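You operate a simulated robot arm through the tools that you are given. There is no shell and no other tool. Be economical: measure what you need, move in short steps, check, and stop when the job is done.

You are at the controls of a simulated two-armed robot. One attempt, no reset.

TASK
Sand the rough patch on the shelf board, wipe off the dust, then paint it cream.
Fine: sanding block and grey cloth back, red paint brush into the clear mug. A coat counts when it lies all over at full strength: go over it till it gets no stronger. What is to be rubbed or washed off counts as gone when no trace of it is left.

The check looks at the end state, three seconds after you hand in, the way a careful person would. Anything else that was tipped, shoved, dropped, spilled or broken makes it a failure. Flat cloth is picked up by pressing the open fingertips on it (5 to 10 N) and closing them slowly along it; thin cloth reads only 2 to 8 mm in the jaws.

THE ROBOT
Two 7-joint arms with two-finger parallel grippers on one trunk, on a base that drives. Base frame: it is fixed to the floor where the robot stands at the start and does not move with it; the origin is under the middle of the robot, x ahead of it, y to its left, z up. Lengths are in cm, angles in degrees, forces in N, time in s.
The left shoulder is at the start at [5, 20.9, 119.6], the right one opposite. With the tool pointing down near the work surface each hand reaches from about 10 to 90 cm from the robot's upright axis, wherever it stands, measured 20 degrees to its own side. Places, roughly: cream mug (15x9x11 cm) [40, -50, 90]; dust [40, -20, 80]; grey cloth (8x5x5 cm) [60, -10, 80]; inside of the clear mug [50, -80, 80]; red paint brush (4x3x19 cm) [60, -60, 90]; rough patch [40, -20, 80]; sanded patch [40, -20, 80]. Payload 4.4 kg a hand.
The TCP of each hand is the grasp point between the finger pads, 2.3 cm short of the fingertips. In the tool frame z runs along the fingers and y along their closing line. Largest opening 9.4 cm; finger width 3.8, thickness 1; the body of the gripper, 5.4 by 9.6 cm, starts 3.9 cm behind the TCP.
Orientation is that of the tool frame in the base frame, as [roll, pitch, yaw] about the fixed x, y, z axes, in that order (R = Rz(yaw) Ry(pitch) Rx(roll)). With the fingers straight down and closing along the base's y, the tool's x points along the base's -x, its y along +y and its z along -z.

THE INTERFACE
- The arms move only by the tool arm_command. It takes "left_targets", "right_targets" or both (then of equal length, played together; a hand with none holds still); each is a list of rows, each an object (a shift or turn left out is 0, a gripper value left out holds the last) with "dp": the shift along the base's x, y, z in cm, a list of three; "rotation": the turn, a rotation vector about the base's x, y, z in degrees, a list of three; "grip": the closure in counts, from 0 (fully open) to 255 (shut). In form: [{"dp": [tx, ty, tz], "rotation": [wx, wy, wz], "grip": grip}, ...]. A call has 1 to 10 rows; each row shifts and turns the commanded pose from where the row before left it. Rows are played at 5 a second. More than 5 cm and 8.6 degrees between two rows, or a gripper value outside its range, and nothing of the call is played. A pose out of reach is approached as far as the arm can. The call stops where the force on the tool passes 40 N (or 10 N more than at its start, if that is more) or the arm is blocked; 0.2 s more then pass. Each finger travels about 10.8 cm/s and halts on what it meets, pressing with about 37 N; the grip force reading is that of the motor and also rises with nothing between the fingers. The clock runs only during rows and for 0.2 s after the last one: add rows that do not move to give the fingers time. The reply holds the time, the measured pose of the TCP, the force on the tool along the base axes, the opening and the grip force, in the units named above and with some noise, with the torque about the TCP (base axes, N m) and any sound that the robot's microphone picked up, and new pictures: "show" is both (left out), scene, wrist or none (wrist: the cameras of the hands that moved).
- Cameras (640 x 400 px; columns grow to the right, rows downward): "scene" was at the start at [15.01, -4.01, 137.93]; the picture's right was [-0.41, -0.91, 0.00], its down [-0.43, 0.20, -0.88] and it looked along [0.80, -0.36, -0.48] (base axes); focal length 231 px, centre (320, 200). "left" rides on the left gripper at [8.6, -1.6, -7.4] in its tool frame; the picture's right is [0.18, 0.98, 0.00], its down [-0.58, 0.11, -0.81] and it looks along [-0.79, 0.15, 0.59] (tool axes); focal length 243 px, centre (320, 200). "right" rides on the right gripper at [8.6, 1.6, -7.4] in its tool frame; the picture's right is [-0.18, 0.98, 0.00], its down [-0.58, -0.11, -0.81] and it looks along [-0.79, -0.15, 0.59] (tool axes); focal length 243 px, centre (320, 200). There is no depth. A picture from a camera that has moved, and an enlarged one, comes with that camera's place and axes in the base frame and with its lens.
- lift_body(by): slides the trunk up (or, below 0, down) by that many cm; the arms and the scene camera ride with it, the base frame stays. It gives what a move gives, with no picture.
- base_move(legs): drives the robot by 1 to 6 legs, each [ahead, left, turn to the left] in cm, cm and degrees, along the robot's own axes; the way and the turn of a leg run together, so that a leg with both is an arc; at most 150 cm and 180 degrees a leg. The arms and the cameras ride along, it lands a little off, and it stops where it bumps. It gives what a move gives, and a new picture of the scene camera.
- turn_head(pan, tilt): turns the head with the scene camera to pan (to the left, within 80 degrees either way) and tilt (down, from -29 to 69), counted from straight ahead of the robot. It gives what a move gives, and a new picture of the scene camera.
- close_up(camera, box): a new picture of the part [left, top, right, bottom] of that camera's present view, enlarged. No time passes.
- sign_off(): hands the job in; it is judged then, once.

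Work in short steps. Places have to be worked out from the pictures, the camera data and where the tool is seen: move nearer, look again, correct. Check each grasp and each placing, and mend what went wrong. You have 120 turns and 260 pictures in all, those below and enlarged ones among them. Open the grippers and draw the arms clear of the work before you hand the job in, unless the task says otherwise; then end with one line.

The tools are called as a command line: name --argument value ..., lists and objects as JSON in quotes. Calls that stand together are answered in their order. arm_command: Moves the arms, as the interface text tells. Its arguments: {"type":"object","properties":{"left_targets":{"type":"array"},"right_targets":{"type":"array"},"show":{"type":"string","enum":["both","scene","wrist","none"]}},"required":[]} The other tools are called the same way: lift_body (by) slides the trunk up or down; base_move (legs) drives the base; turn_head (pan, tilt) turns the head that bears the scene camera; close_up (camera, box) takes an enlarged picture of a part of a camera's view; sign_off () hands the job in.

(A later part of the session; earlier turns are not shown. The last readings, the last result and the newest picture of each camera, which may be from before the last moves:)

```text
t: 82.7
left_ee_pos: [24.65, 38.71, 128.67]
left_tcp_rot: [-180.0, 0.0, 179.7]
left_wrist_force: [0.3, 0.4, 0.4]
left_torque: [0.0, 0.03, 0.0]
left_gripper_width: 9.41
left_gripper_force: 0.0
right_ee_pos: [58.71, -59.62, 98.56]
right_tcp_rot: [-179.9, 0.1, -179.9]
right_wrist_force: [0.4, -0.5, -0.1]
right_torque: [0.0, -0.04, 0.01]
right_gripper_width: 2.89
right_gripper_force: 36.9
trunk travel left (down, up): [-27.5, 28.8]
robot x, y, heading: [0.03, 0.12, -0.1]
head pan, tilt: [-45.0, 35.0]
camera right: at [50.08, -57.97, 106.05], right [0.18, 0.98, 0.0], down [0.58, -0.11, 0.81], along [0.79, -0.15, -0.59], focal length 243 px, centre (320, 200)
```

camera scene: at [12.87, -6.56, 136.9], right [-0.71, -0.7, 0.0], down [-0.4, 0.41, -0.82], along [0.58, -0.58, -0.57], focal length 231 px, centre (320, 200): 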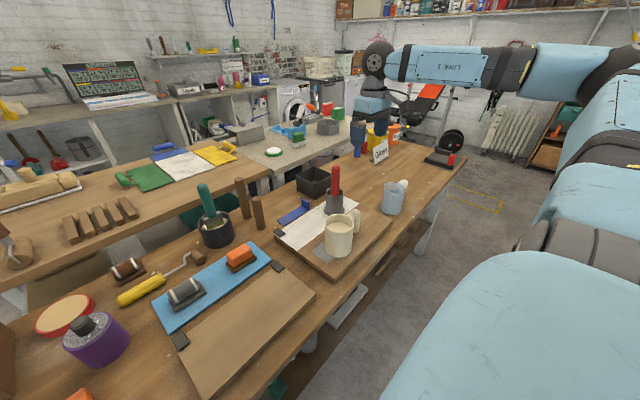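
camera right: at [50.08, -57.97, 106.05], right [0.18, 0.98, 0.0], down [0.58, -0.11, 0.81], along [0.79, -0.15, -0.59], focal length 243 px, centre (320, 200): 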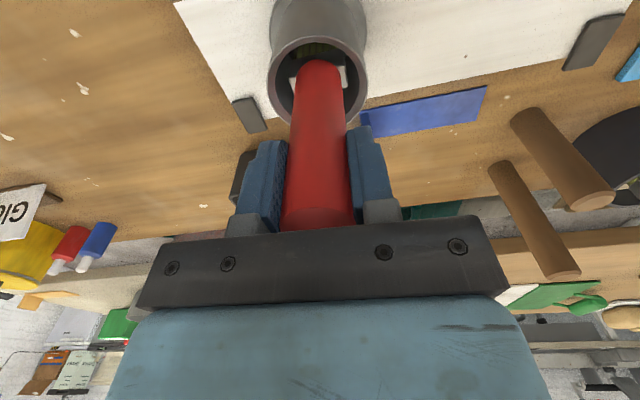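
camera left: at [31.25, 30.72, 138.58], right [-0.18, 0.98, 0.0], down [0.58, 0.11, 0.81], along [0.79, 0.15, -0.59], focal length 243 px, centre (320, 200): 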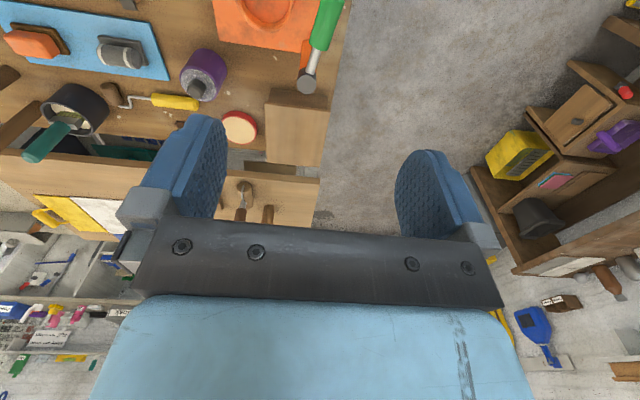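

Gripped (2.89 cm). Lifting straight up out of the holder.

arm_command --right_targets '[{"dp": [0, 0, 3]}, {"dp": [0, 0, 3]}, {"dp": [0, 0, 3]}, {"dp": [0, 0, 3]}, {"dp": [0, 0, 3]}]' --show "both"

close_up --camera "scene" --box '[270, 90, 430, 270]'

```text
t: 83.8
left_ee_pos: [24.58, 38.61, 128.71]
left_tcp_rot: [-180.0, 0.0, 179.6]
left_wrist_force: [0.4, -0.1, 0.3]
left_torque: [0.01, 0.01, 0.01]
left_gripper_width: 9.4
left_gripper_force: 0.0
right_ee_pos: [58.53, -59.52, 113.56]
right_tcp_rot: [-179.9, 0.1, -179.9]
right_wrist_force: [-0.7, -0.4, -0.3]
right_torque: [-0.03, 0.0, -0.03]
right_gripper_width: 2.88
right_gripper_force: 36.8
trunk travel left (down, up): [-27.5, 28.8]
robot x, y, heading: [0.0, 0.11, -0.3]
head pan, tilt: [-45.0, 35.0]
camera scene: at [12.83, -6.54, 136.91], right [-0.71, -0.7, 0.0], down [-0.4, 0.41, -0.82], along [0.58, -0.58, -0.57], focal length 231 px, centre (320, 200)
camera right: at [50.02, -57.87, 121.11], right [0.18, 0.98, 0.0], down [0.58, -0.11, 0.81], along [0.79, -0.15, -0.59], focal length 243 px, centre (320, 200)
```

scene: 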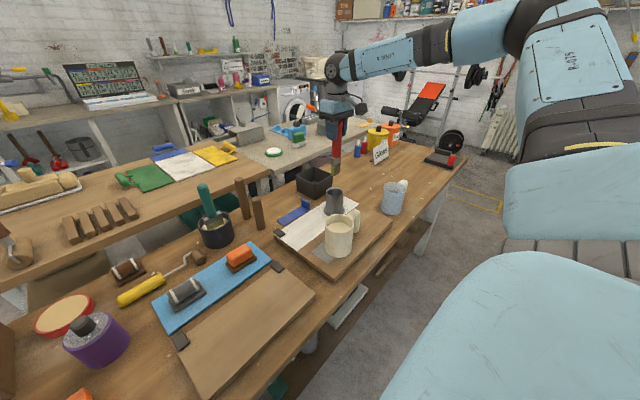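
right: 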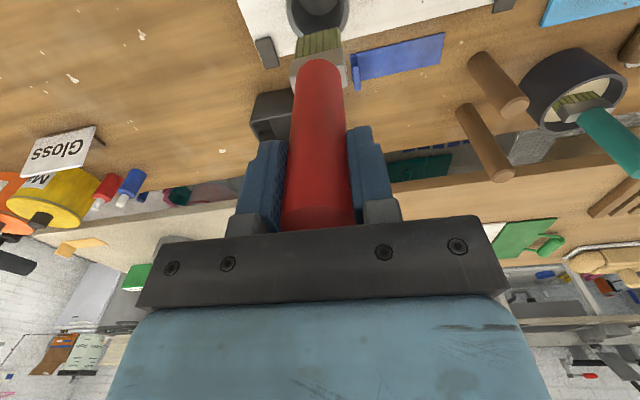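

```text
2.22 times, centred on (350, 180) of scene
camera zoom: at [12.83, -6.54, 136.91], right [-0.71, -0.7, 0.0], down [-0.4, 0.41, -0.82], along [0.58, -0.58, -0.57], focal length 514 px, centre (253, 244)
```

zoom: 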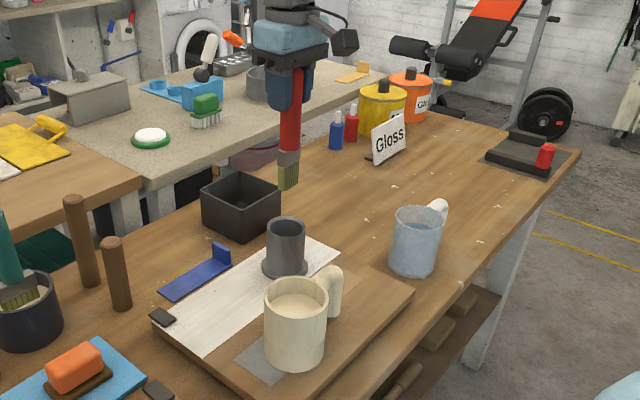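

The bristle tip is about 14.8 cm below the TCP. I'll move back to just before the mug to see its opening from the wrist camera, keeping the tip above the rim.

arm_command --right_targets '[{"dp": [-3.6, 2.2, 0.5]}, {"dp": [-3.6, 2.2, 0.5]}, {"dp": [-3.6, 2.2, 0]}, {"dp": [-3.6, 2.2, 0]}, {"dp": [-3.6, 2.2, 0]}, {"dp": [-3, 1, 0]}]' --show "both"

```text
t: 85.2
left_ee_pos: [24.59, 38.45, 128.76]
left_tcp_rot: [-179.9, 0.0, 179.7]
left_wrist_force: [0.0, 0.2, -0.7]
left_torque: [0.0, 0.03, -0.01]
left_gripper_width: 9.43
left_gripper_force: 0.1
right_ee_pos: [37.56, -47.72, 114.65]
right_tcp_rot: [179.9, 0.2, 179.9]
right_wrist_force: [-0.1, 0.3, -0.4]
right_torque: [-0.01, 0.0, -0.03]
right_gripper_width: 2.89
right_gripper_force: 36.4
trunk travel left (down, up): [-27.5, 28.8]
robot x, y, heading: [-0.28, -0.21, -0.4]
head pan, tilt: [-45.0, 35.0]
camera scene: at [12.8, -6.68, 136.91], right [-0.71, -0.7, 0.0], down [-0.4, 0.41, -0.82], along [0.58, -0.58, -0.57], focal length 231 px, centre (320, 200)
camera right: at [28.94, -46.04, 122.05], right [0.18, 0.98, 0.0], down [0.58, -0.11, 0.81], along [0.79, -0.15, -0.59], focal length 243 px, centre (320, 200)
```

scene: 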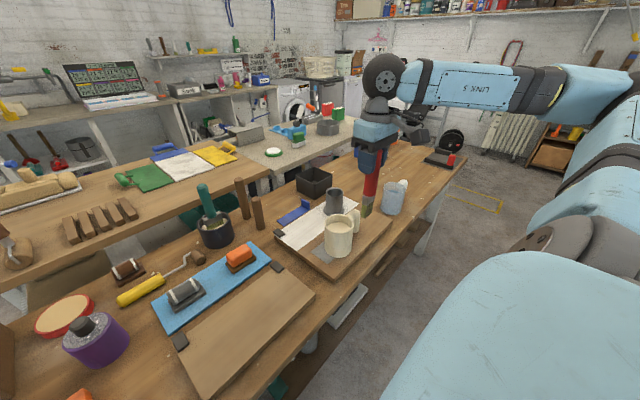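
right: 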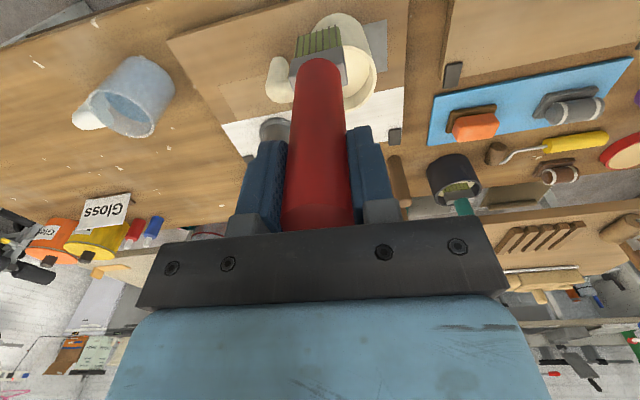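

close_up --camera "right" --box '[240, 0, 440, 130]'

close_up --camera "scene" --box '[290, 180, 410, 280]'

```text
3.08 times, centred on (340, 65) of right
camera zoom: at [28.94, -46.04, 122.05], right [0.18, 0.98, 0.0], down [0.58, -0.11, 0.81], along [0.79, -0.15, -0.59], focal length 746 px, centre (258, 615)
```

zoom: 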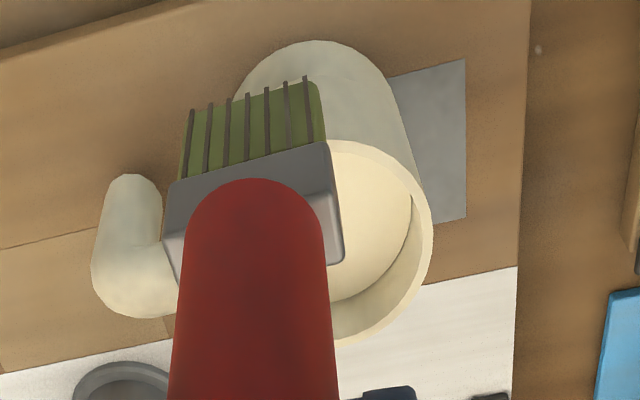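

```text
4.00 times, centred on (350, 230) of scene
camera zoom: at [12.8, -6.68, 136.91], right [-0.71, -0.7, 0.0], down [-0.4, 0.41, -0.82], along [0.58, -0.58, -0.57], focal length 925 px, centre (200, 80)
```

zoom: 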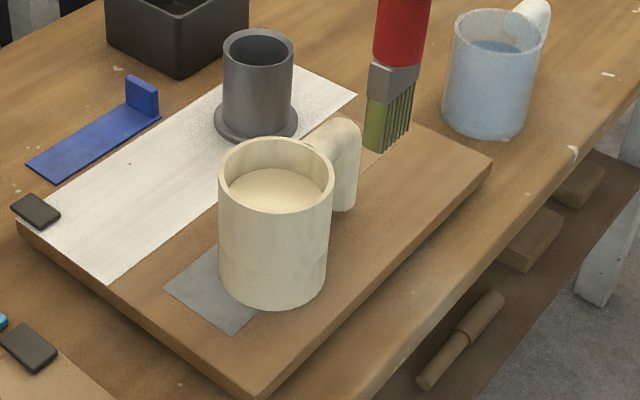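

The mug opening is centred near (44.4,-45.9), rim z≈93. The brush tip is under the TCP, so I'll move over the opening and check first.

arm_command --right_targets '[{"dp": [3.4, 0.9, 0]}, {"dp": [3.4, 0.9, 0]}, {"dp": [0, 0, -3]}, {"dp": [0, 0, -1.5]}]' --show "wrist"

close_up --camera "scene" --box '[290, 150, 410, 270]'

```text
t: 86.2
left_ee_pos: [24.65, 38.69, 128.69]
left_tcp_rot: [180.0, 0.0, 179.7]
left_wrist_force: [0.7, 1.1, -0.4]
left_torque: [0.0, -0.01, 0.0]
left_gripper_width: 9.38
left_gripper_force: 0.0
right_ee_pos: [44.5, -45.81, 110.09]
right_tcp_rot: [-179.9, 0.1, -179.8]
right_wrist_force: [-0.2, 0.2, 0.1]
right_torque: [-0.02, -0.02, -0.01]
right_gripper_width: 2.91
right_gripper_force: 36.6
trunk travel left (down, up): [-27.5, 28.8]
robot x, y, heading: [-0.16, -0.05, -0.6]
head pan, tilt: [-45.0, 35.0]
camera right: at [35.96, -44.18, 117.52], right [0.18, 0.98, 0.0], down [0.58, -0.11, 0.81], along [0.79, -0.15, -0.59], focal length 243 px, centre (320, 200)
```

right: 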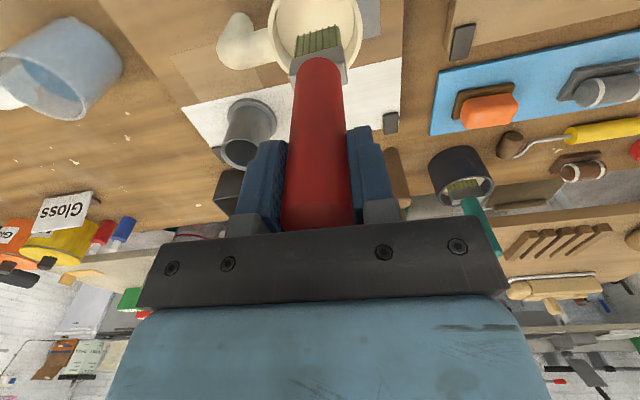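

```text
3.33 times, centred on (350, 210) of scene
camera zoom: at [12.92, -6.52, 136.9], right [-0.71, -0.7, 0.0], down [-0.4, 0.41, -0.82], along [0.58, -0.58, -0.57], focal length 771 px, centre (220, 167)
```

zoom: 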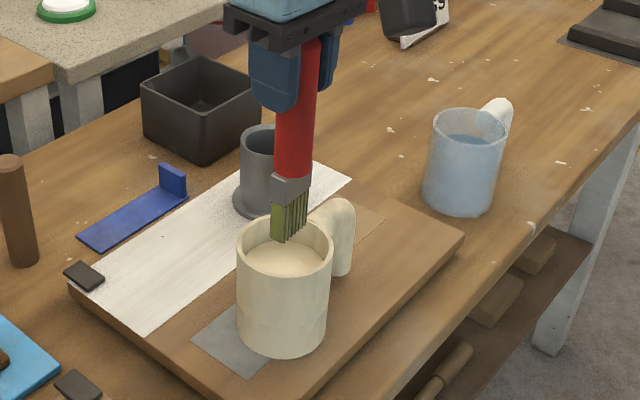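

The brush is centred over the mug in both views. Lowering into the paint, then lifting out.

arm_command --right_targets '[{"dp": [-0.4, 0, -2]}, {"dp": [0, 0, -2]}, {"dp": [0, 0, -2]}, {"dp": [0, 0, -1.5]}, {"dp": [0, 0, 0]}, {"dp": [0, 0, 0]}]' --show "wrist"

close_up --camera "scene" --box '[290, 150, 410, 270]'

```text
t: 87.7
left_ee_pos: [24.65, 38.65, 128.64]
left_tcp_rot: [-179.9, 0.1, 179.8]
left_wrist_force: [-0.1, 0.6, -0.4]
left_torque: [0.0, 0.01, 0.03]
left_gripper_width: 9.39
left_gripper_force: 0.1
right_ee_pos: [44.04, -45.81, 102.51]
right_tcp_rot: [-179.9, 0.1, -179.9]
right_wrist_force: [-0.2, 0.6, -0.7]
right_torque: [-0.02, -0.04, 0.01]
right_gripper_width: 2.88
right_gripper_force: 37.3
trunk travel left (down, up): [-27.5, 28.8]
robot x, y, heading: [-0.08, 0.16, -0.2]
head pan, tilt: [-45.0, 35.0]
camera right: at [35.46, -44.23, 110.05], right [0.18, 0.98, 0.0], down [0.58, -0.11, 0.81], along [0.79, -0.15, -0.59], focal length 243 px, centre (320, 200)
```

right: 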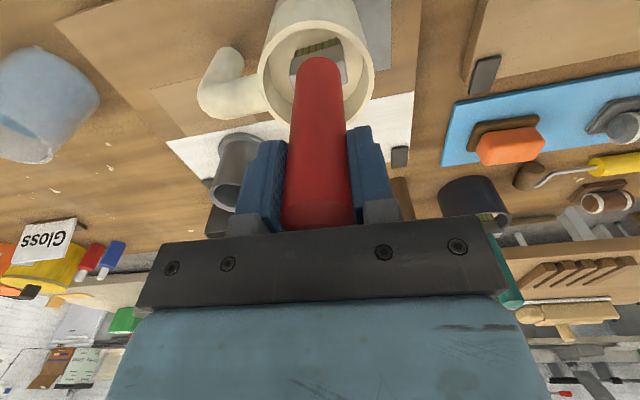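

```text
3.33 times, centred on (350, 210) of scene
camera zoom: at [12.89, -6.59, 136.9], right [-0.71, -0.7, 0.0], down [-0.4, 0.41, -0.82], along [0.58, -0.58, -0.57], focal length 771 px, centre (220, 167)
```

zoom: 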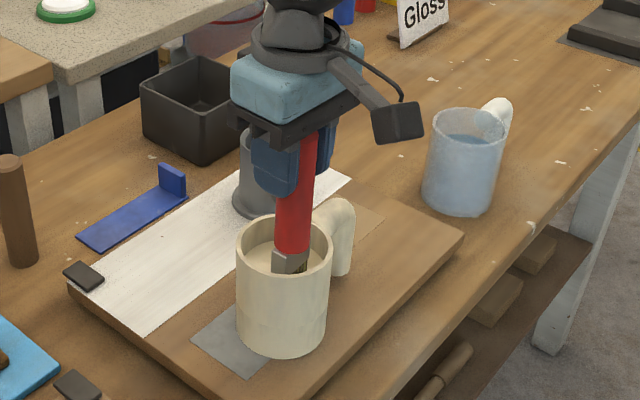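

The bristles are in the paint up to near the ferrule. I'll pause briefly, then lift straight out and look.

arm_command --right_targets '[{"dp": [0, 0, -0.4]}, {"dp": [0, 0, 0]}, {"dp": [0, 0, 2]}, {"dp": [0, 0, 2]}, {"dp": [0, 0, 2]}, {"dp": [0, 0, 2]}, {"dp": [0, 0, 2]}, {"dp": [0, 0, 0]}, {"dp": [0, 0, 0]}]' --show "none"

close_up --camera "scene" --box '[290, 150, 410, 270]'

```text
t: 89.7
left_ee_pos: [24.62, 38.72, 128.78]
left_tcp_rot: [179.9, 0.0, 179.7]
left_wrist_force: [-0.2, 0.6, 0.0]
left_torque: [0.0, 0.0, -0.01]
left_gripper_width: 9.38
left_gripper_force: 0.0
right_ee_pos: [44.15, -45.82, 112.25]
right_tcp_rot: [-179.9, 0.1, 180.0]
right_wrist_force: [0.4, 0.5, -0.5]
right_torque: [0.04, 0.0, -0.02]
right_gripper_width: 2.88
right_gripper_force: 36.8
trunk travel left (down, up): [-27.5, 28.8]
robot x, y, heading: [-0.27, -0.32, -0.3]
head pan, tilt: [-45.0, 35.0]
```

```text
3.33 times, centred on (350, 210) of scene
camera zoom: at [12.87, -6.58, 136.9], right [-0.71, -0.7, 0.0], down [-0.4, 0.41, -0.82], along [0.58, -0.58, -0.57], focal length 771 px, centre (220, 167)
```

zoom: 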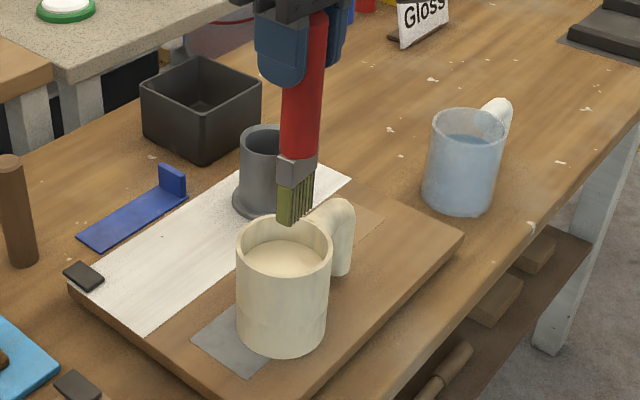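

The bristles still look green; I'll inspect them closer.

close_up --camera "scene" --box '[320, 190, 350, 220]'

close_up --camera "right" --box '[260, 0, 380, 75]'

```text
13.33 times, centred on (335, 205) of scene
camera zoom: at [12.87, -6.58, 136.9], right [-0.71, -0.7, 0.0], down [-0.4, 0.41, -0.82], along [0.58, -0.58, -0.57], focal length 3083 px, centre (120, 133)
```

zoom: 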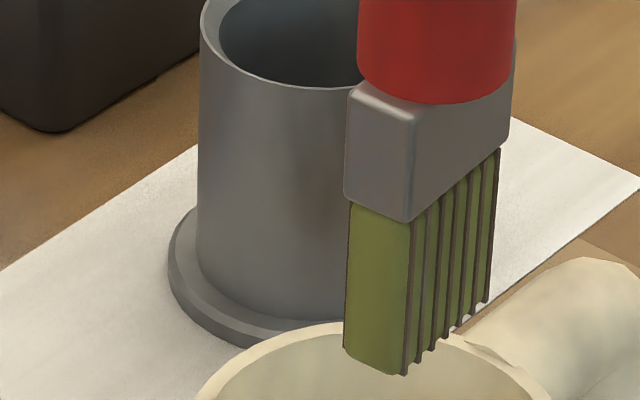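

```text
5.33 times, centred on (320, 38) of right
camera zoom: at [35.42, -44.23, 119.76], right [0.18, 0.98, 0.0], down [0.58, -0.11, 0.81], along [0.79, -0.15, -0.59], focal length 1294 px, centre (320, 1067)
```

zoom: 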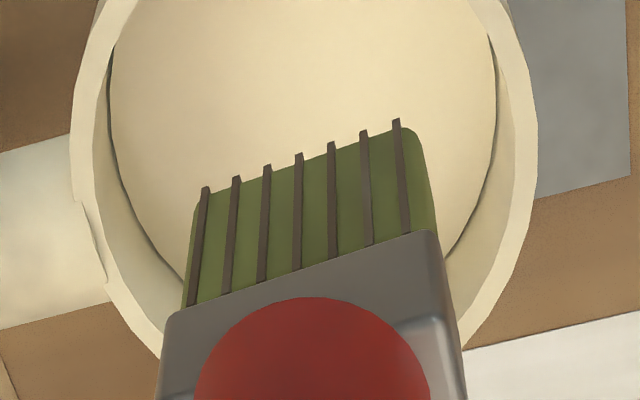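

I can't tell from the colour whether it is loaded, so I'll test on the board. Moving over the patch now.

arm_command --right_targets '[{"dp": [0, 4, 0]}, {"dp": [0, 4, 0]}, {"dp": [0, 4, 0]}, {"dp": [0, 4, 0]}, {"dp": [0, 4, 0]}, {"dp": [0, 4, 0]}, {"dp": [0, 4, 0]}, {"dp": [0, 3, 0]}, {"dp": [0, 0, -4]}, {"dp": [0, 0, -4]}]' --show "wrist"

turn_head --pan -30 --tilt 50

close_up --camera "scene" --box '[220, 120, 420, 245]'

```text
t: 91.8
left_ee_pos: [24.85, 38.55, 128.81]
left_tcp_rot: [-179.9, -0.1, 179.7]
left_wrist_force: [0.8, -0.1, -1.3]
left_torque: [0.03, 0.0, 0.0]
left_gripper_width: 9.4
left_gripper_force: 0.0
right_ee_pos: [44.12, -14.79, 104.16]
right_tcp_rot: [-180.0, 0.0, -179.9]
right_wrist_force: [-0.5, -0.6, -0.2]
right_torque: [0.02, 0.0, 0.0]
right_gripper_width: 2.83
right_gripper_force: 36.7
trunk travel left (down, up): [-27.5, 28.8]
robot x, y, heading: [-0.27, -0.2, -0.4]
head pan, tilt: [-45.0, 35.0]
camera right: at [35.53, -13.13, 111.66], right [0.18, 0.98, 0.0], down [0.58, -0.11, 0.81], along [0.79, -0.15, -0.59], focal length 243 px, centre (320, 200)
```

right: 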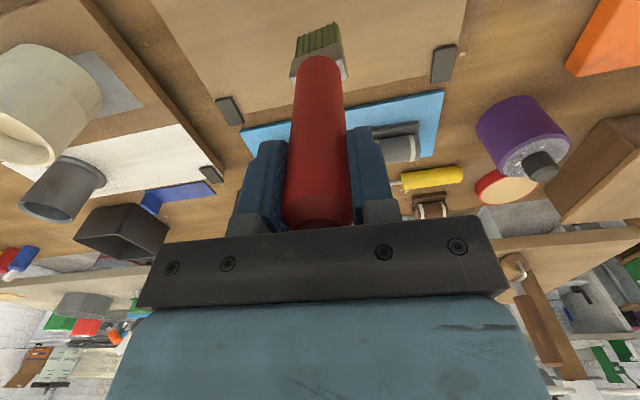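

```text
t: 92.6
left_ee_pos: [24.7, 38.64, 128.88]
left_tcp_rot: [-180.0, 0.0, 179.6]
left_wrist_force: [-0.3, 0.3, -0.6]
left_torque: [0.02, -0.06, 0.02]
left_gripper_width: 9.4
left_gripper_force: 0.1
right_ee_pos: [44.01, -14.71, 104.27]
right_tcp_rot: [-179.9, 0.1, -179.9]
right_wrist_force: [-0.7, 0.2, -0.6]
right_torque: [0.01, -0.01, -0.04]
right_gripper_width: 2.85
right_gripper_force: 36.8
trunk travel left (down, up): [-27.5, 28.8]
robot x, y, heading: [0.36, -0.4, -0.3]
head pan, tilt: [-30.0, 50.0]
camera scene: at [13.33, -4.21, 134.74], right [-0.5, -0.86, 0.0], down [-0.66, 0.39, -0.64], along [0.56, -0.32, -0.77], focal length 231 px, centre (320, 200)
```

scene: 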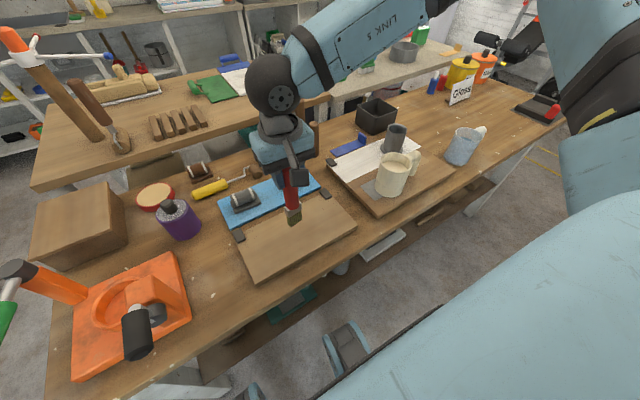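

```text
3.20 times, centred on (320, 182) of scene
camera zoom: at [13.33, -4.21, 134.74], right [-0.5, -0.86, 0.0], down [-0.66, 0.39, -0.64], along [0.56, -0.32, -0.77], focal length 740 px, centre (320, 256)
```

zoom: 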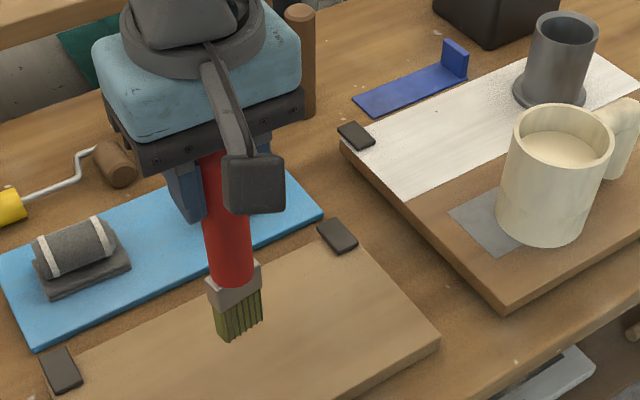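

Now I'll lower toward the board carefully.

arm_command --right_targets '[{"dp": [-3, 0, -3]}, {"dp": [0, 0, -2]}, {"dp": [0, 0, -0.5]}, {"dp": [0, 0, -0.5]}, {"dp": [0, 0, 0]}]' --show "none"

close_up --camera "scene" --box '[220, 140, 380, 290]'

```text
t: 93.8
left_ee_pos: [24.61, 38.63, 128.7]
left_tcp_rot: [180.0, 0.0, 179.6]
left_wrist_force: [0.4, 0.3, 0.3]
left_torque: [0.01, -0.02, -0.01]
left_gripper_width: 9.38
left_gripper_force: 0.1
right_ee_pos: [40.98, -15.11, 98.23]
right_tcp_rot: [-180.0, 0.2, 180.0]
right_wrist_force: [-0.1, -0.7, -0.3]
right_torque: [-0.04, -0.01, -0.03]
right_gripper_width: 2.82
right_gripper_force: 37.0
trunk travel left (down, up): [-27.5, 28.8]
robot x, y, heading: [-0.14, 0.22, -0.3]
head pan, tilt: [-30.0, 50.0]
```

```text
2.67 times, centred on (300, 215) of scene
camera zoom: at [13.32, -4.2, 134.73], right [-0.5, -0.86, 0.0], down [-0.66, 0.39, -0.64], along [0.56, -0.32, -0.77], focal length 617 px, centre (373, 160)
```

zoom: 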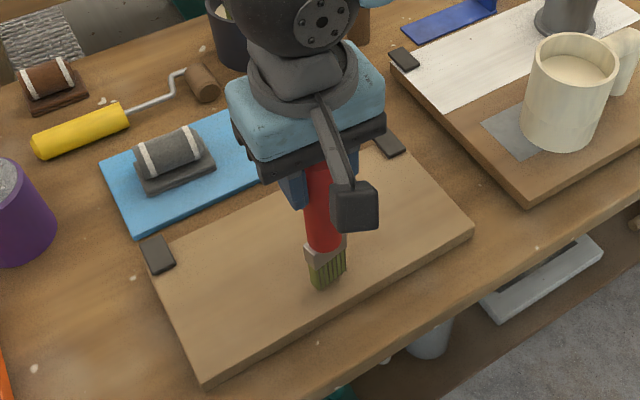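

arm_command --right_targets '[{"dp": [0, 0, -0.3]}, {"dp": [0, 0, -0.3]}, {"dp": [0, 0, -0.3]}, {"dp": [0, 0, 0]}]' --show "none"

```text
t: 94.8
left_ee_pos: [24.56, 38.53, 128.63]
left_tcp_rot: [180.0, 0.0, 179.8]
left_wrist_force: [0.4, 0.0, -0.8]
left_torque: [0.0, 0.0, 0.0]
left_gripper_width: 9.4
left_gripper_force: 0.0
right_ee_pos: [41.05, -15.2, 97.68]
right_tcp_rot: [-179.9, 0.2, -179.9]
right_wrist_force: [-0.6, 2.2, 10.5]
right_torque: [0.36, 0.06, -0.06]
right_gripper_width: 2.82
right_gripper_force: 36.8
right hand out of reach, approached as far as the arm can: row 1
trunk travel left (down, up): [-27.5, 28.8]
robot x, y, heading: [-0.18, -0.23, -0.5]
head pan, tilt: [-30.0, 50.0]
```

Contact at TCP z≈97.7 with 10 N. One test stroke along x, then lift and look.

arm_command --right_targets '[{"dp": [1.5, 0, 0]}, {"dp": [1.5, 0, 0]}, {"dp": [1.5, 0, 0]}, {"dp": [1.5, 0, 0]}, {"dp": [1.2, 0, 0]}, {"dp": [0, 0, 3]}, {"dp": [4, 0, 4]}]' --show "none"

close_up --camera "scene" --box '[220, 140, 380, 290]'

```text
refused: row 7 steps farther than a row can; nothing moved
```

```text
2.67 times, centred on (300, 215) of scene
camera zoom: at [13.25, -4.16, 134.76], right [-0.5, -0.86, 0.0], down [-0.66, 0.39, -0.64], along [0.56, -0.32, -0.77], focal length 617 px, centre (373, 160)
```

zoom: 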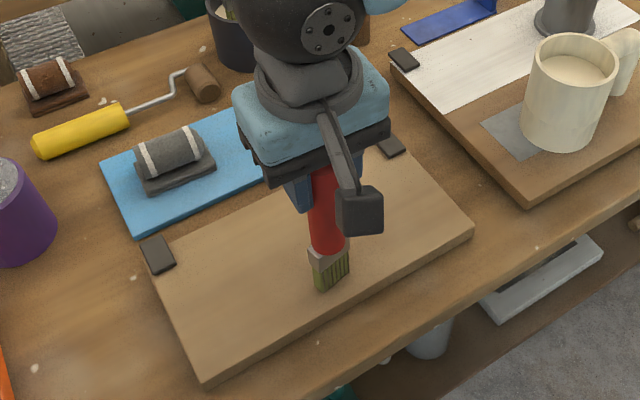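

arm_command --right_targets '[{"dp": [1.5, 0, 0]}, {"dp": [1.5, 0, 0]}, {"dp": [1.5, 0, 0]}, {"dp": [1.5, 0, 0]}, {"dp": [1.2, 0, 0]}, {"dp": [0, 0, 3]}, {"dp": [3, 0, 3]}]' --show "none"

close_up --camera "scene" --box '[220, 140, 380, 290]'

```text
t: 96.4
left_ee_pos: [24.73, 38.62, 128.55]
left_tcp_rot: [-179.9, -0.1, 179.7]
left_wrist_force: [0.6, -0.3, -0.6]
left_torque: [-0.01, 0.03, 0.0]
left_gripper_width: 9.41
left_gripper_force: 0.0
right_ee_pos: [51.23, -16.04, 103.89]
right_tcp_rot: [-179.9, 0.0, -179.9]
right_wrist_force: [0.2, -0.6, -0.3]
right_torque: [0.02, 0.01, -0.02]
right_gripper_width: 2.72
right_gripper_force: 36.6
right hand out of reach, approached as far as the arm can: row 1, 3, 4
trunk travel left (down, up): [-27.5, 28.8]
robot x, y, heading: [0.2, -0.06, -0.3]
head pan, tilt: [-30.0, 50.0]
```

```text
2.67 times, centred on (300, 215) of scene
camera zoom: at [13.42, -4.21, 134.71], right [-0.5, -0.86, 0.0], down [-0.66, 0.39, -0.64], along [0.55, -0.32, -0.77], focal length 617 px, centre (373, 160)
```

zoom: 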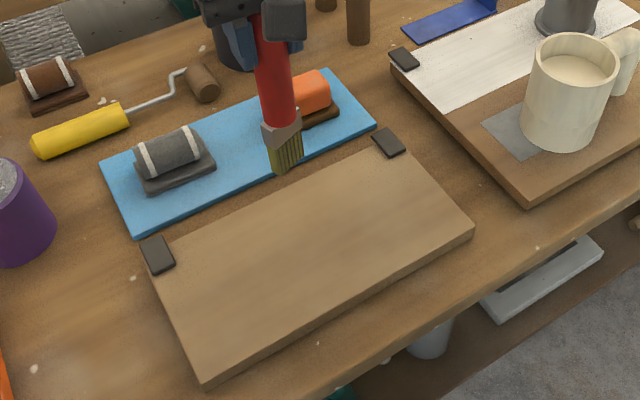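

No obvious mark. I'll zoom in to look for a faint coat and at the bristles.

close_up --camera "scene" --box '[265, 195, 345, 245]'

close_up --camera "right" --box '[250, 0, 410, 100]'

```text
8.00 times, centred on (305, 220) of scene
camera zoom: at [13.42, -4.21, 134.71], right [-0.5, -0.86, 0.0], down [-0.66, 0.39, -0.64], along [0.55, -0.32, -0.77], focal length 1850 px, centre (440, 40)
```

zoom: 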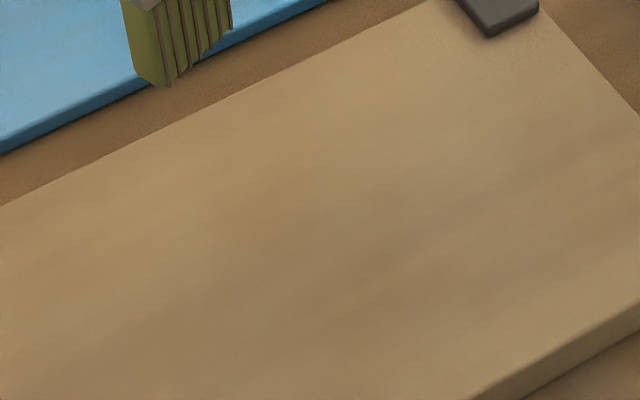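

```text
4.00 times, centred on (330, 50) of right
camera zoom: at [42.57, -14.45, 111.42], right [0.18, 0.98, 0.0], down [0.58, -0.11, 0.81], along [0.79, -0.15, -0.59], focal length 970 px, centre (280, 800)
```

zoom: 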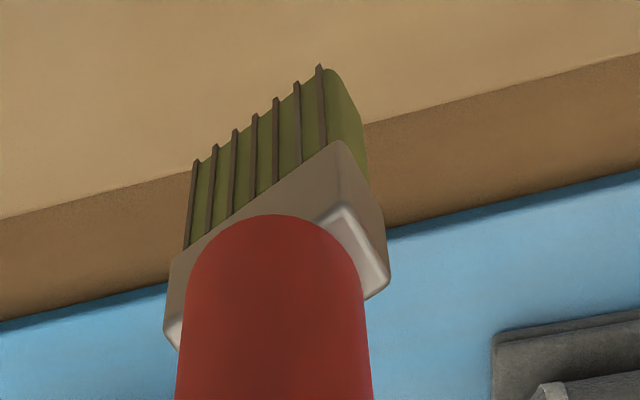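

There's no paint on the board yet, and this spot is at the reach limit. I'll raise the brush, shift the base 15 cm left, then press and stroke with checked force.

arm_command --right_targets '[{"dp": [-2, 0, 4]}, {"dp": [-2, 0, 4]}, {"dp": [-2, 0, 0]}]' --show "none"

base_move --legs '[[0, 15, 0]]'

arm_command --right_targets '[{"dp": [-1, -4, 0]}, {"dp": [0, -4, 0]}, {"dp": [0, -4, 0]}, {"dp": [0, -1.8, -3]}, {"dp": [0, 0, -4]}, {"dp": [0, 0, -3.5]}]' --show "wrist"

```text
t: 97.2
left_ee_pos: [24.64, 38.59, 128.76]
left_tcp_rot: [179.9, 0.0, 179.8]
left_wrist_force: [0.7, -0.2, 0.6]
left_torque: [0.01, -0.02, 0.0]
left_gripper_width: 9.39
left_gripper_force: 0.0
right_ee_pos: [44.95, -16.16, 112.09]
right_tcp_rot: [-179.9, 0.1, 180.0]
right_wrist_force: [0.2, 0.3, -0.5]
right_torque: [0.0, 0.0, 0.01]
right_gripper_width: 2.74
right_gripper_force: 37.3
trunk travel left (down, up): [-27.5, 28.8]
robot x, y, heading: [-0.17, -0.13, -0.5]
head pan, tilt: [-30.0, 50.0]
```

```text
t: 99.2
left_ee_pos: [24.81, 53.53, 128.58]
left_tcp_rot: [-179.9, -0.1, 179.8]
left_wrist_force: [-0.3, -0.3, 0.4]
left_torque: [0.04, -0.03, 0.01]
left_gripper_width: 9.42
left_gripper_force: 0.1
right_ee_pos: [45.11, -1.18, 112.0]
right_tcp_rot: [180.0, 0.1, -179.9]
right_wrist_force: [-0.4, -0.2, -1.2]
right_torque: [0.02, 0.02, 0.0]
right_gripper_width: 2.72
right_gripper_force: 37.0
trunk travel left (down, up): [-27.5, 28.8]
robot x, y, heading: [-0.38, 14.94, -0.3]
head pan, tilt: [-30.0, 50.0]
camera scene: at [13.41, 10.8, 134.73], right [-0.5, -0.86, 0.0], down [-0.66, 0.39, -0.64], along [0.56, -0.32, -0.77], focal length 231 px, centre (320, 200)
```

scene: 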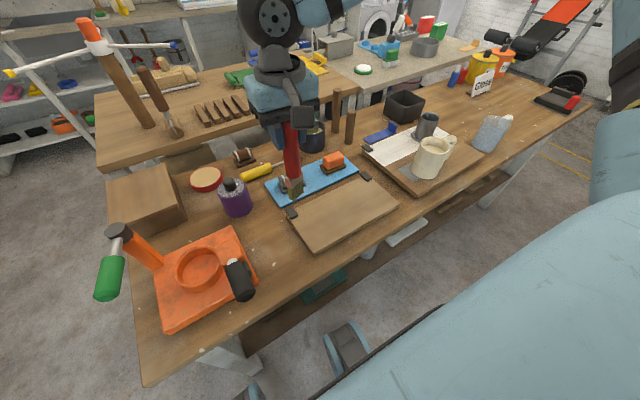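

```text
t: 100.6
left_ee_pos: [24.7, 53.53, 128.66]
left_tcp_rot: [180.0, 0.0, 179.8]
left_wrist_force: [-0.6, -0.4, 0.0]
left_torque: [0.05, 0.01, -0.01]
left_gripper_width: 9.39
left_gripper_force: 0.1
right_ee_pos: [44.25, -15.08, 101.32]
right_tcp_rot: [180.0, 0.1, -179.9]
right_wrist_force: [-0.1, -0.2, -1.0]
right_torque: [-0.01, 0.05, 0.02]
right_gripper_width: 2.75
right_gripper_force: 37.6
trunk travel left (down, up): [-27.5, 28.8]
robot x, y, heading: [0.27, 14.93, -0.4]
head pan, tilt: [-30.0, 50.0]
camera right: at [35.65, -13.45, 108.91], right [0.18, 0.98, 0.0], down [0.58, -0.11, 0.81], along [0.79, -0.15, -0.59], focal length 243 px, centre (320, 200)
```

right: 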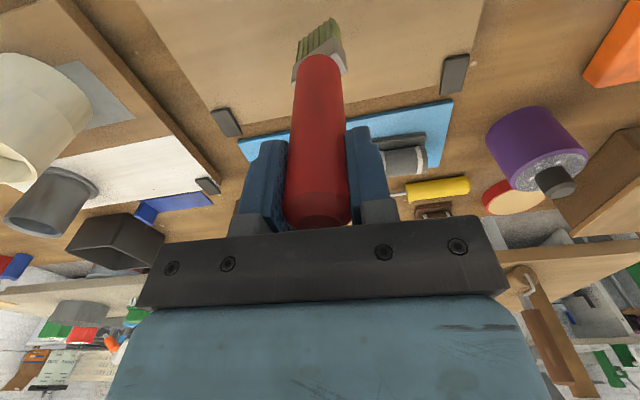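

arm_command --right_targets '[{"dp": [0, 0, -2.5]}, {"dp": [0, 0, -0.5]}, {"dp": [0, 0, -0.3]}, {"dp": [0, 0, -0.3]}, {"dp": [0, 0, 0]}]' --show "none"

```text
t: 101.8
left_ee_pos: [24.74, 53.57, 128.71]
left_tcp_rot: [-180.0, -0.1, 179.8]
left_wrist_force: [0.1, -0.3, -0.2]
left_torque: [-0.05, -0.01, -0.01]
left_gripper_width: 9.41
left_gripper_force: 0.0
right_ee_pos: [44.23, -14.98, 97.88]
right_tcp_rot: [-180.0, 0.1, -179.9]
right_wrist_force: [-0.1, -0.3, -1.5]
right_torque: [0.01, -0.01, 0.0]
right_gripper_width: 2.72
right_gripper_force: 37.2
trunk travel left (down, up): [-27.5, 28.8]
robot x, y, heading: [0.09, 15.08, -0.1]
head pan, tilt: [-30.0, 50.0]
```

arm_command --right_targets '[{"dp": [0, 0, -0.2]}, {"dp": [0, 0, -0.2]}, {"dp": [0, 0, -0.1]}, {"dp": [0, 0, 0]}]' --show "none"

```text
t: 102.8
left_ee_pos: [24.42, 53.73, 128.82]
left_tcp_rot: [-179.9, 0.1, 179.7]
left_wrist_force: [-0.8, -0.1, -0.2]
left_torque: [-0.01, -0.03, -0.01]
left_gripper_width: 9.39
left_gripper_force: 0.1
right_ee_pos: [44.21, -14.85, 97.59]
right_tcp_rot: [-180.0, 0.3, -179.9]
right_wrist_force: [0.1, -5.0, 27.2]
right_torque: [-0.38, 0.23, 0.0]
right_gripper_width: 2.69
right_gripper_force: 36.8
trunk travel left (down, up): [-27.5, 28.8]
robot x, y, heading: [-0.08, 15.02, -0.0]
head pan, tilt: [-30.0, 50.0]
```

27 N – a bit hard. I'll ease up slightly, stroke ±2 cm, lift and look.

arm_command --right_targets '[{"dp": [0, 0, 0.15]}, {"dp": [1, 0, 0]}, {"dp": [1, 0, 0]}, {"dp": [-1, 0, 0]}, {"dp": [-1, 0, 0]}, {"dp": [-1, 0, 0]}, {"dp": [-1, 0, 0]}]' --show "none"

arm_command --right_targets '[{"dp": [0, 0, 3]}, {"dp": [3, 0, 3]}, {"dp": [4, 0, 2]}, {"dp": [4, 0, 0]}]' --show "none"

close_up --camera "scene" --box '[280, 140, 420, 250]'

```text
t: 104.4
left_ee_pos: [24.62, 53.59, 128.62]
left_tcp_rot: [-179.9, 0.0, 179.8]
left_wrist_force: [1.2, 0.5, 0.1]
left_torque: [0.0, 0.02, 0.01]
left_gripper_width: 9.38
left_gripper_force: 0.1
right_ee_pos: [42.09, -14.95, 97.73]
right_tcp_rot: [-179.8, 0.1, -179.9]
right_wrist_force: [1.9, -0.3, 9.8]
right_torque: [-0.15, -0.45, 0.0]
right_gripper_width: 2.73
right_gripper_force: 37.1
trunk travel left (down, up): [-27.5, 28.8]
robot x, y, heading: [-0.0, 15.02, 0.1]
head pan, tilt: [-30.0, 50.0]
```

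```text
t: 105.4
left_ee_pos: [24.93, 53.6, 128.55]
left_tcp_rot: [180.0, -0.1, 179.7]
left_wrist_force: [0.9, -0.3, -0.1]
left_torque: [0.02, 0.01, -0.01]
left_gripper_width: 9.44
left_gripper_force: 0.1
right_ee_pos: [53.19, -14.8, 105.48]
right_tcp_rot: [-179.9, 0.0, -179.9]
right_wrist_force: [0.9, -0.9, -0.5]
right_torque: [0.01, -0.01, -0.01]
right_gripper_width: 2.74
right_gripper_force: 36.8
trunk travel left (down, up): [-27.5, 28.8]
robot x, y, heading: [0.05, 14.96, -0.0]
head pan, tilt: [-30.0, 50.0]
```

```text
3.64 times, centred on (350, 195) of scene
camera zoom: at [13.55, 10.83, 134.71], right [-0.5, -0.86, 0.0], down [-0.66, 0.39, -0.64], along [0.55, -0.32, -0.77], focal length 841 px, centre (211, 218)
```

zoom: 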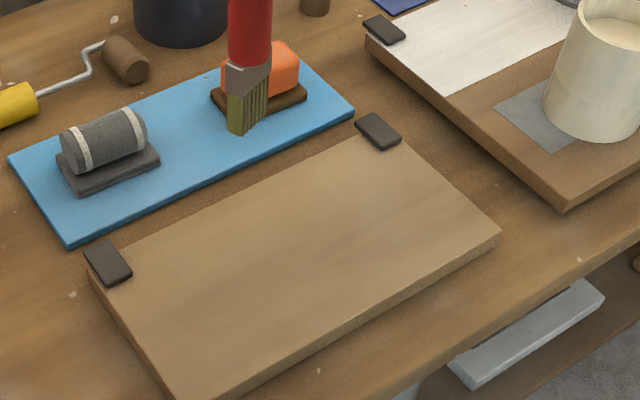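

Nothing was deposited, so the brush isn't loaded. I'll go back to the mug for a deeper, longer dip with some stirring.

arm_command --right_targets '[{"dp": [-2, 0, 4]}, {"dp": [-2, -2, 3]}, {"dp": [-2, -4, 0]}, {"dp": [-2, -4, 0]}, {"dp": [-1, -4, 0]}, {"dp": [0, -4.2, 0]}, {"dp": [0, -4.2, 0]}, {"dp": [0, -4.2, 0]}, {"dp": [0, -4.2, 0]}, {"dp": [0, 0, 0]}]' --show "wrist"

turn_head --pan -55 --tilt 40

close_up --camera "right" --box '[240, 0, 400, 100]'

```text
t: 107.6
left_ee_pos: [24.72, 53.64, 128.66]
left_tcp_rot: [-179.9, -0.1, 179.9]
left_wrist_force: [-0.4, -0.1, 0.6]
left_torque: [0.03, 0.01, 0.0]
left_gripper_width: 9.39
left_gripper_force: 0.0
right_ee_pos: [44.11, -45.75, 112.61]
right_tcp_rot: [-179.9, 0.1, -179.8]
right_wrist_force: [-0.5, 0.4, -1.0]
right_torque: [-0.02, 0.01, 0.01]
right_gripper_width: 2.72
right_gripper_force: 37.0
trunk travel left (down, up): [-27.5, 28.8]
robot x, y, heading: [-0.08, 15.09, -0.4]
head pan, tilt: [-30.0, 50.0]
camera right: at [35.49, -44.06, 120.1], right [0.18, 0.98, 0.0], down [0.58, -0.11, 0.81], along [0.79, -0.15, -0.59], focal length 243 px, centre (320, 200)
```

right: 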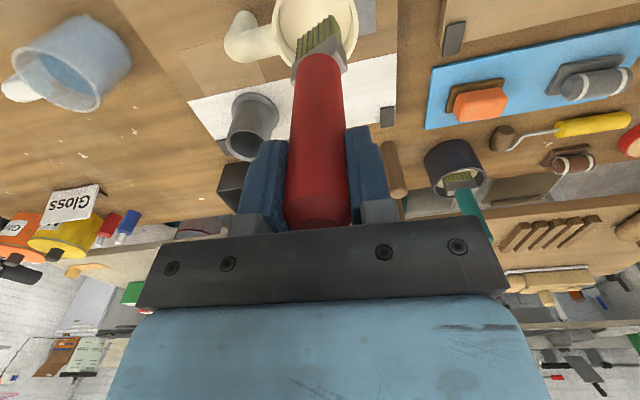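

```text
t: 108.5
left_ee_pos: [24.63, 53.73, 128.71]
left_tcp_rot: [-180.0, 0.1, 179.7]
left_wrist_force: [-0.4, 0.8, 0.1]
left_torque: [-0.03, -0.04, 0.03]
left_gripper_width: 9.39
left_gripper_force: 0.1
right_ee_pos: [44.1, -45.69, 112.69]
right_tcp_rot: [-179.9, 0.1, -179.9]
right_wrist_force: [-0.5, 0.2, -0.5]
right_torque: [0.02, -0.04, 0.01]
right_gripper_width: 2.73
right_gripper_force: 37.2
trunk travel left (down, up): [-27.5, 28.8]
robot x, y, heading: [-0.01, 15.03, -0.4]
head pan, tilt: [-55.0, 40.0]
camera scene: at [11.61, 7.7, 136.14], right [-0.82, -0.57, 0.0], down [-0.37, 0.53, -0.77], along [0.44, -0.63, -0.64], focal length 231 px, centre (320, 200)
```

scene: 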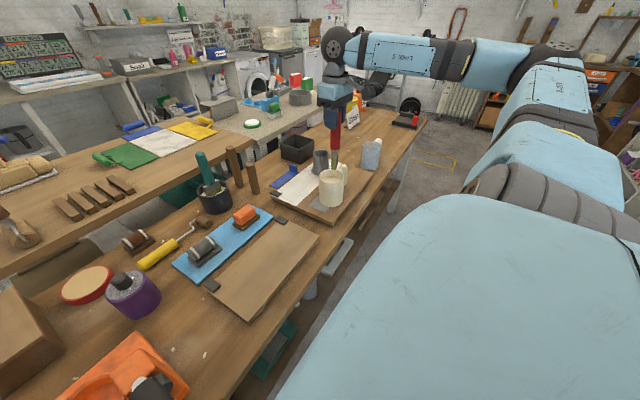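

```text
4.00 times, centred on (320, 50) of right
camera zoom: at [35.47, -44.09, 120.08], right [0.18, 0.98, 0.0], down [0.58, -0.11, 0.81], along [0.79, -0.15, -0.59], focal length 970 px, centre (320, 800)
```

zoom: 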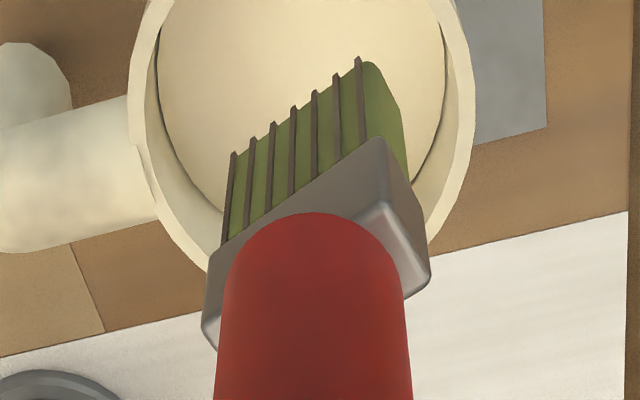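

Centred over the mug again. I'll lower to TCP≈100.3 (tip ~84.3), stir gently, and check.

arm_command --right_targets '[{"dp": [0.3, -0.2, -4]}, {"dp": [0, 0, -3]}, {"dp": [0, 0, -3]}, {"dp": [0, 0, -1.4]}, {"dp": [0, 0, -0.5]}, {"dp": [0, 0, -0.4]}, {"dp": [0, 0, 0]}]' --show "wrist"

close_up --camera "scene" --box '[295, 140, 375, 220]'

close_up --camera "right" --box '[240, 0, 400, 130]'

```text
t: 109.7
left_ee_pos: [24.53, 53.9, 128.7]
left_tcp_rot: [-179.9, 0.0, 179.7]
left_wrist_force: [-0.7, 0.2, -0.2]
left_torque: [-0.01, -0.02, 0.0]
left_gripper_width: 9.37
left_gripper_force: 0.1
right_ee_pos: [44.4, -45.94, 101.21]
right_tcp_rot: [-179.7, 0.6, 180.0]
right_wrist_force: [-2.2, 1.9, 16.1]
right_torque: [0.08, 0.33, -0.03]
right_gripper_width: 2.68
right_gripper_force: 36.8
trunk travel left (down, up): [-27.5, 28.8]
robot x, y, heading: [0.19, 14.93, -0.3]
head pan, tilt: [-55.0, 40.0]
stopped in row 6 (right hand): the force on the tool passed its limit at 47 N (the readings are from after the stop); the commanded pose is now the measured one
camera right: at [35.77, -44.23, 108.63], right [0.18, 0.98, 0.0], down [0.57, -0.1, 0.81], along [0.8, -0.15, -0.58], focal length 243 px, centre (320, 200)
```

right: 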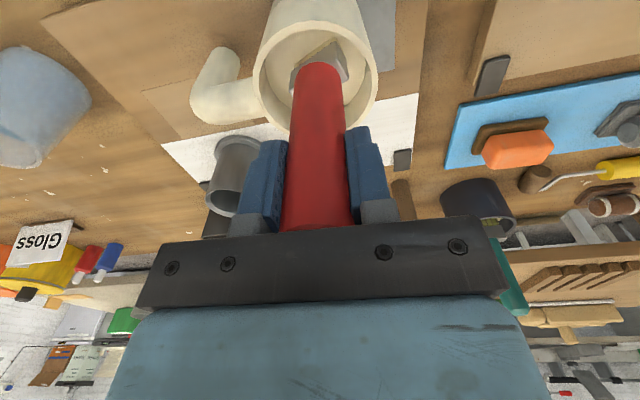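

```text
5.00 times, centred on (335, 180) of scene
camera zoom: at [11.42, 7.88, 136.17], right [-0.82, -0.57, 0.0], down [-0.36, 0.53, -0.77], along [0.44, -0.63, -0.64], focal length 1156 px, centre (245, 300)
```

zoom: 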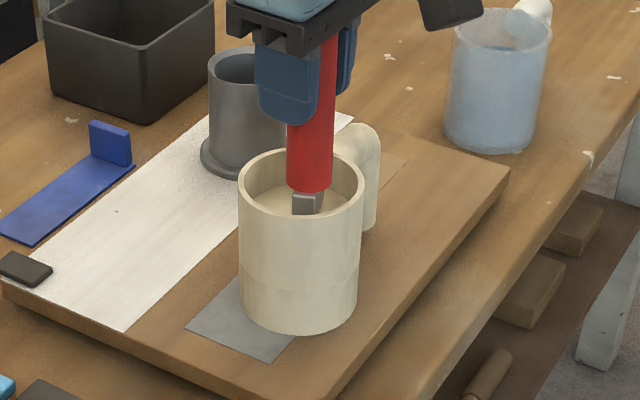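

```text
3.08 times, centred on (320, 65) of right
camera zoom: at [35.77, -44.23, 108.63], right [0.18, 0.98, 0.0], down [0.57, -0.1, 0.81], along [0.8, -0.15, -0.58], focal length 746 px, centre (320, 615)
```

zoom: 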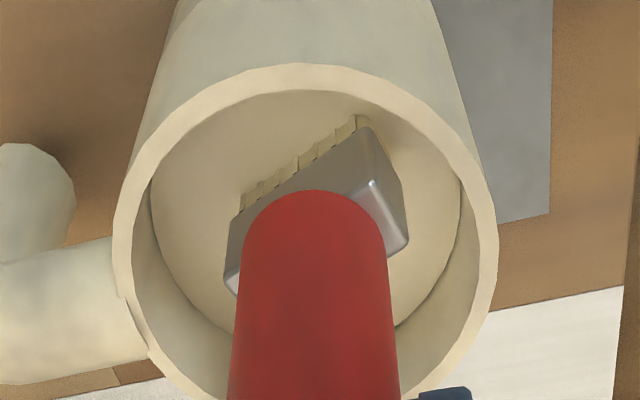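

Now the bristles have turned cream; the tip touched the mug floor. I'll lift straight out and look.

arm_command --right_targets '[{"dp": [0, 0, 0.5]}, {"dp": [0, 0, 2]}, {"dp": [0, 0, 2]}, {"dp": [0, 0, 2]}, {"dp": [0, 0, 2]}, {"dp": [0, 0, 2]}, {"dp": [0, 0, 0]}, {"dp": [0, 0, 0]}, {"dp": [0, 0, 0]}]' --show "wrist"

close_up --camera "scene" --box '[295, 120, 375, 220]'

```text
t: 111.7
left_ee_pos: [24.71, 53.6, 128.72]
left_tcp_rot: [-180.0, 0.0, 179.7]
left_wrist_force: [-0.3, -0.7, -0.6]
left_torque: [0.0, 0.01, 0.02]
left_gripper_width: 9.39
left_gripper_force: 0.0
right_ee_pos: [44.42, -45.92, 111.41]
right_tcp_rot: [-179.9, 0.3, -180.0]
right_wrist_force: [-0.9, -0.3, -0.4]
right_torque: [0.03, -0.02, 0.01]
right_gripper_width: 2.7
right_gripper_force: 36.6
trunk travel left (down, up): [-27.5, 28.8]
robot x, y, heading: [-0.36, 14.86, -0.4]
head pan, tilt: [-55.0, 40.0]
camera right: at [35.86, -44.36, 118.9], right [0.18, 0.98, 0.0], down [0.58, -0.11, 0.81], along [0.8, -0.15, -0.59], focal length 243 px, centre (320, 200)
```

right: 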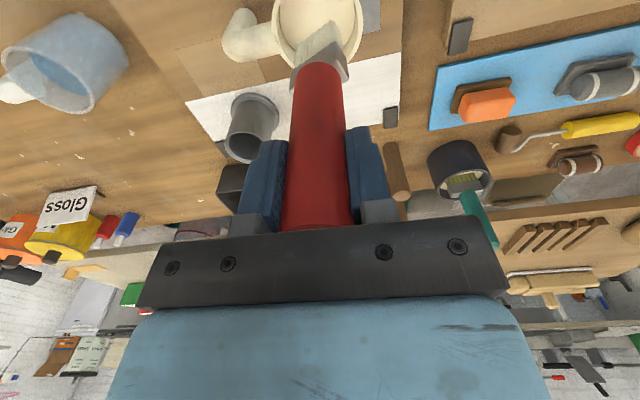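

```text
4.00 times, centred on (335, 170) of scene
camera zoom: at [11.59, 7.68, 136.15], right [-0.82, -0.57, 0.0], down [-0.37, 0.53, -0.77], along [0.44, -0.63, -0.64], focal length 925 px, centre (260, 320)
```

zoom: 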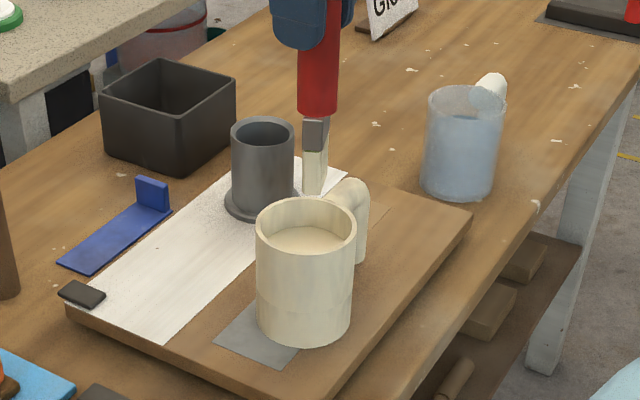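

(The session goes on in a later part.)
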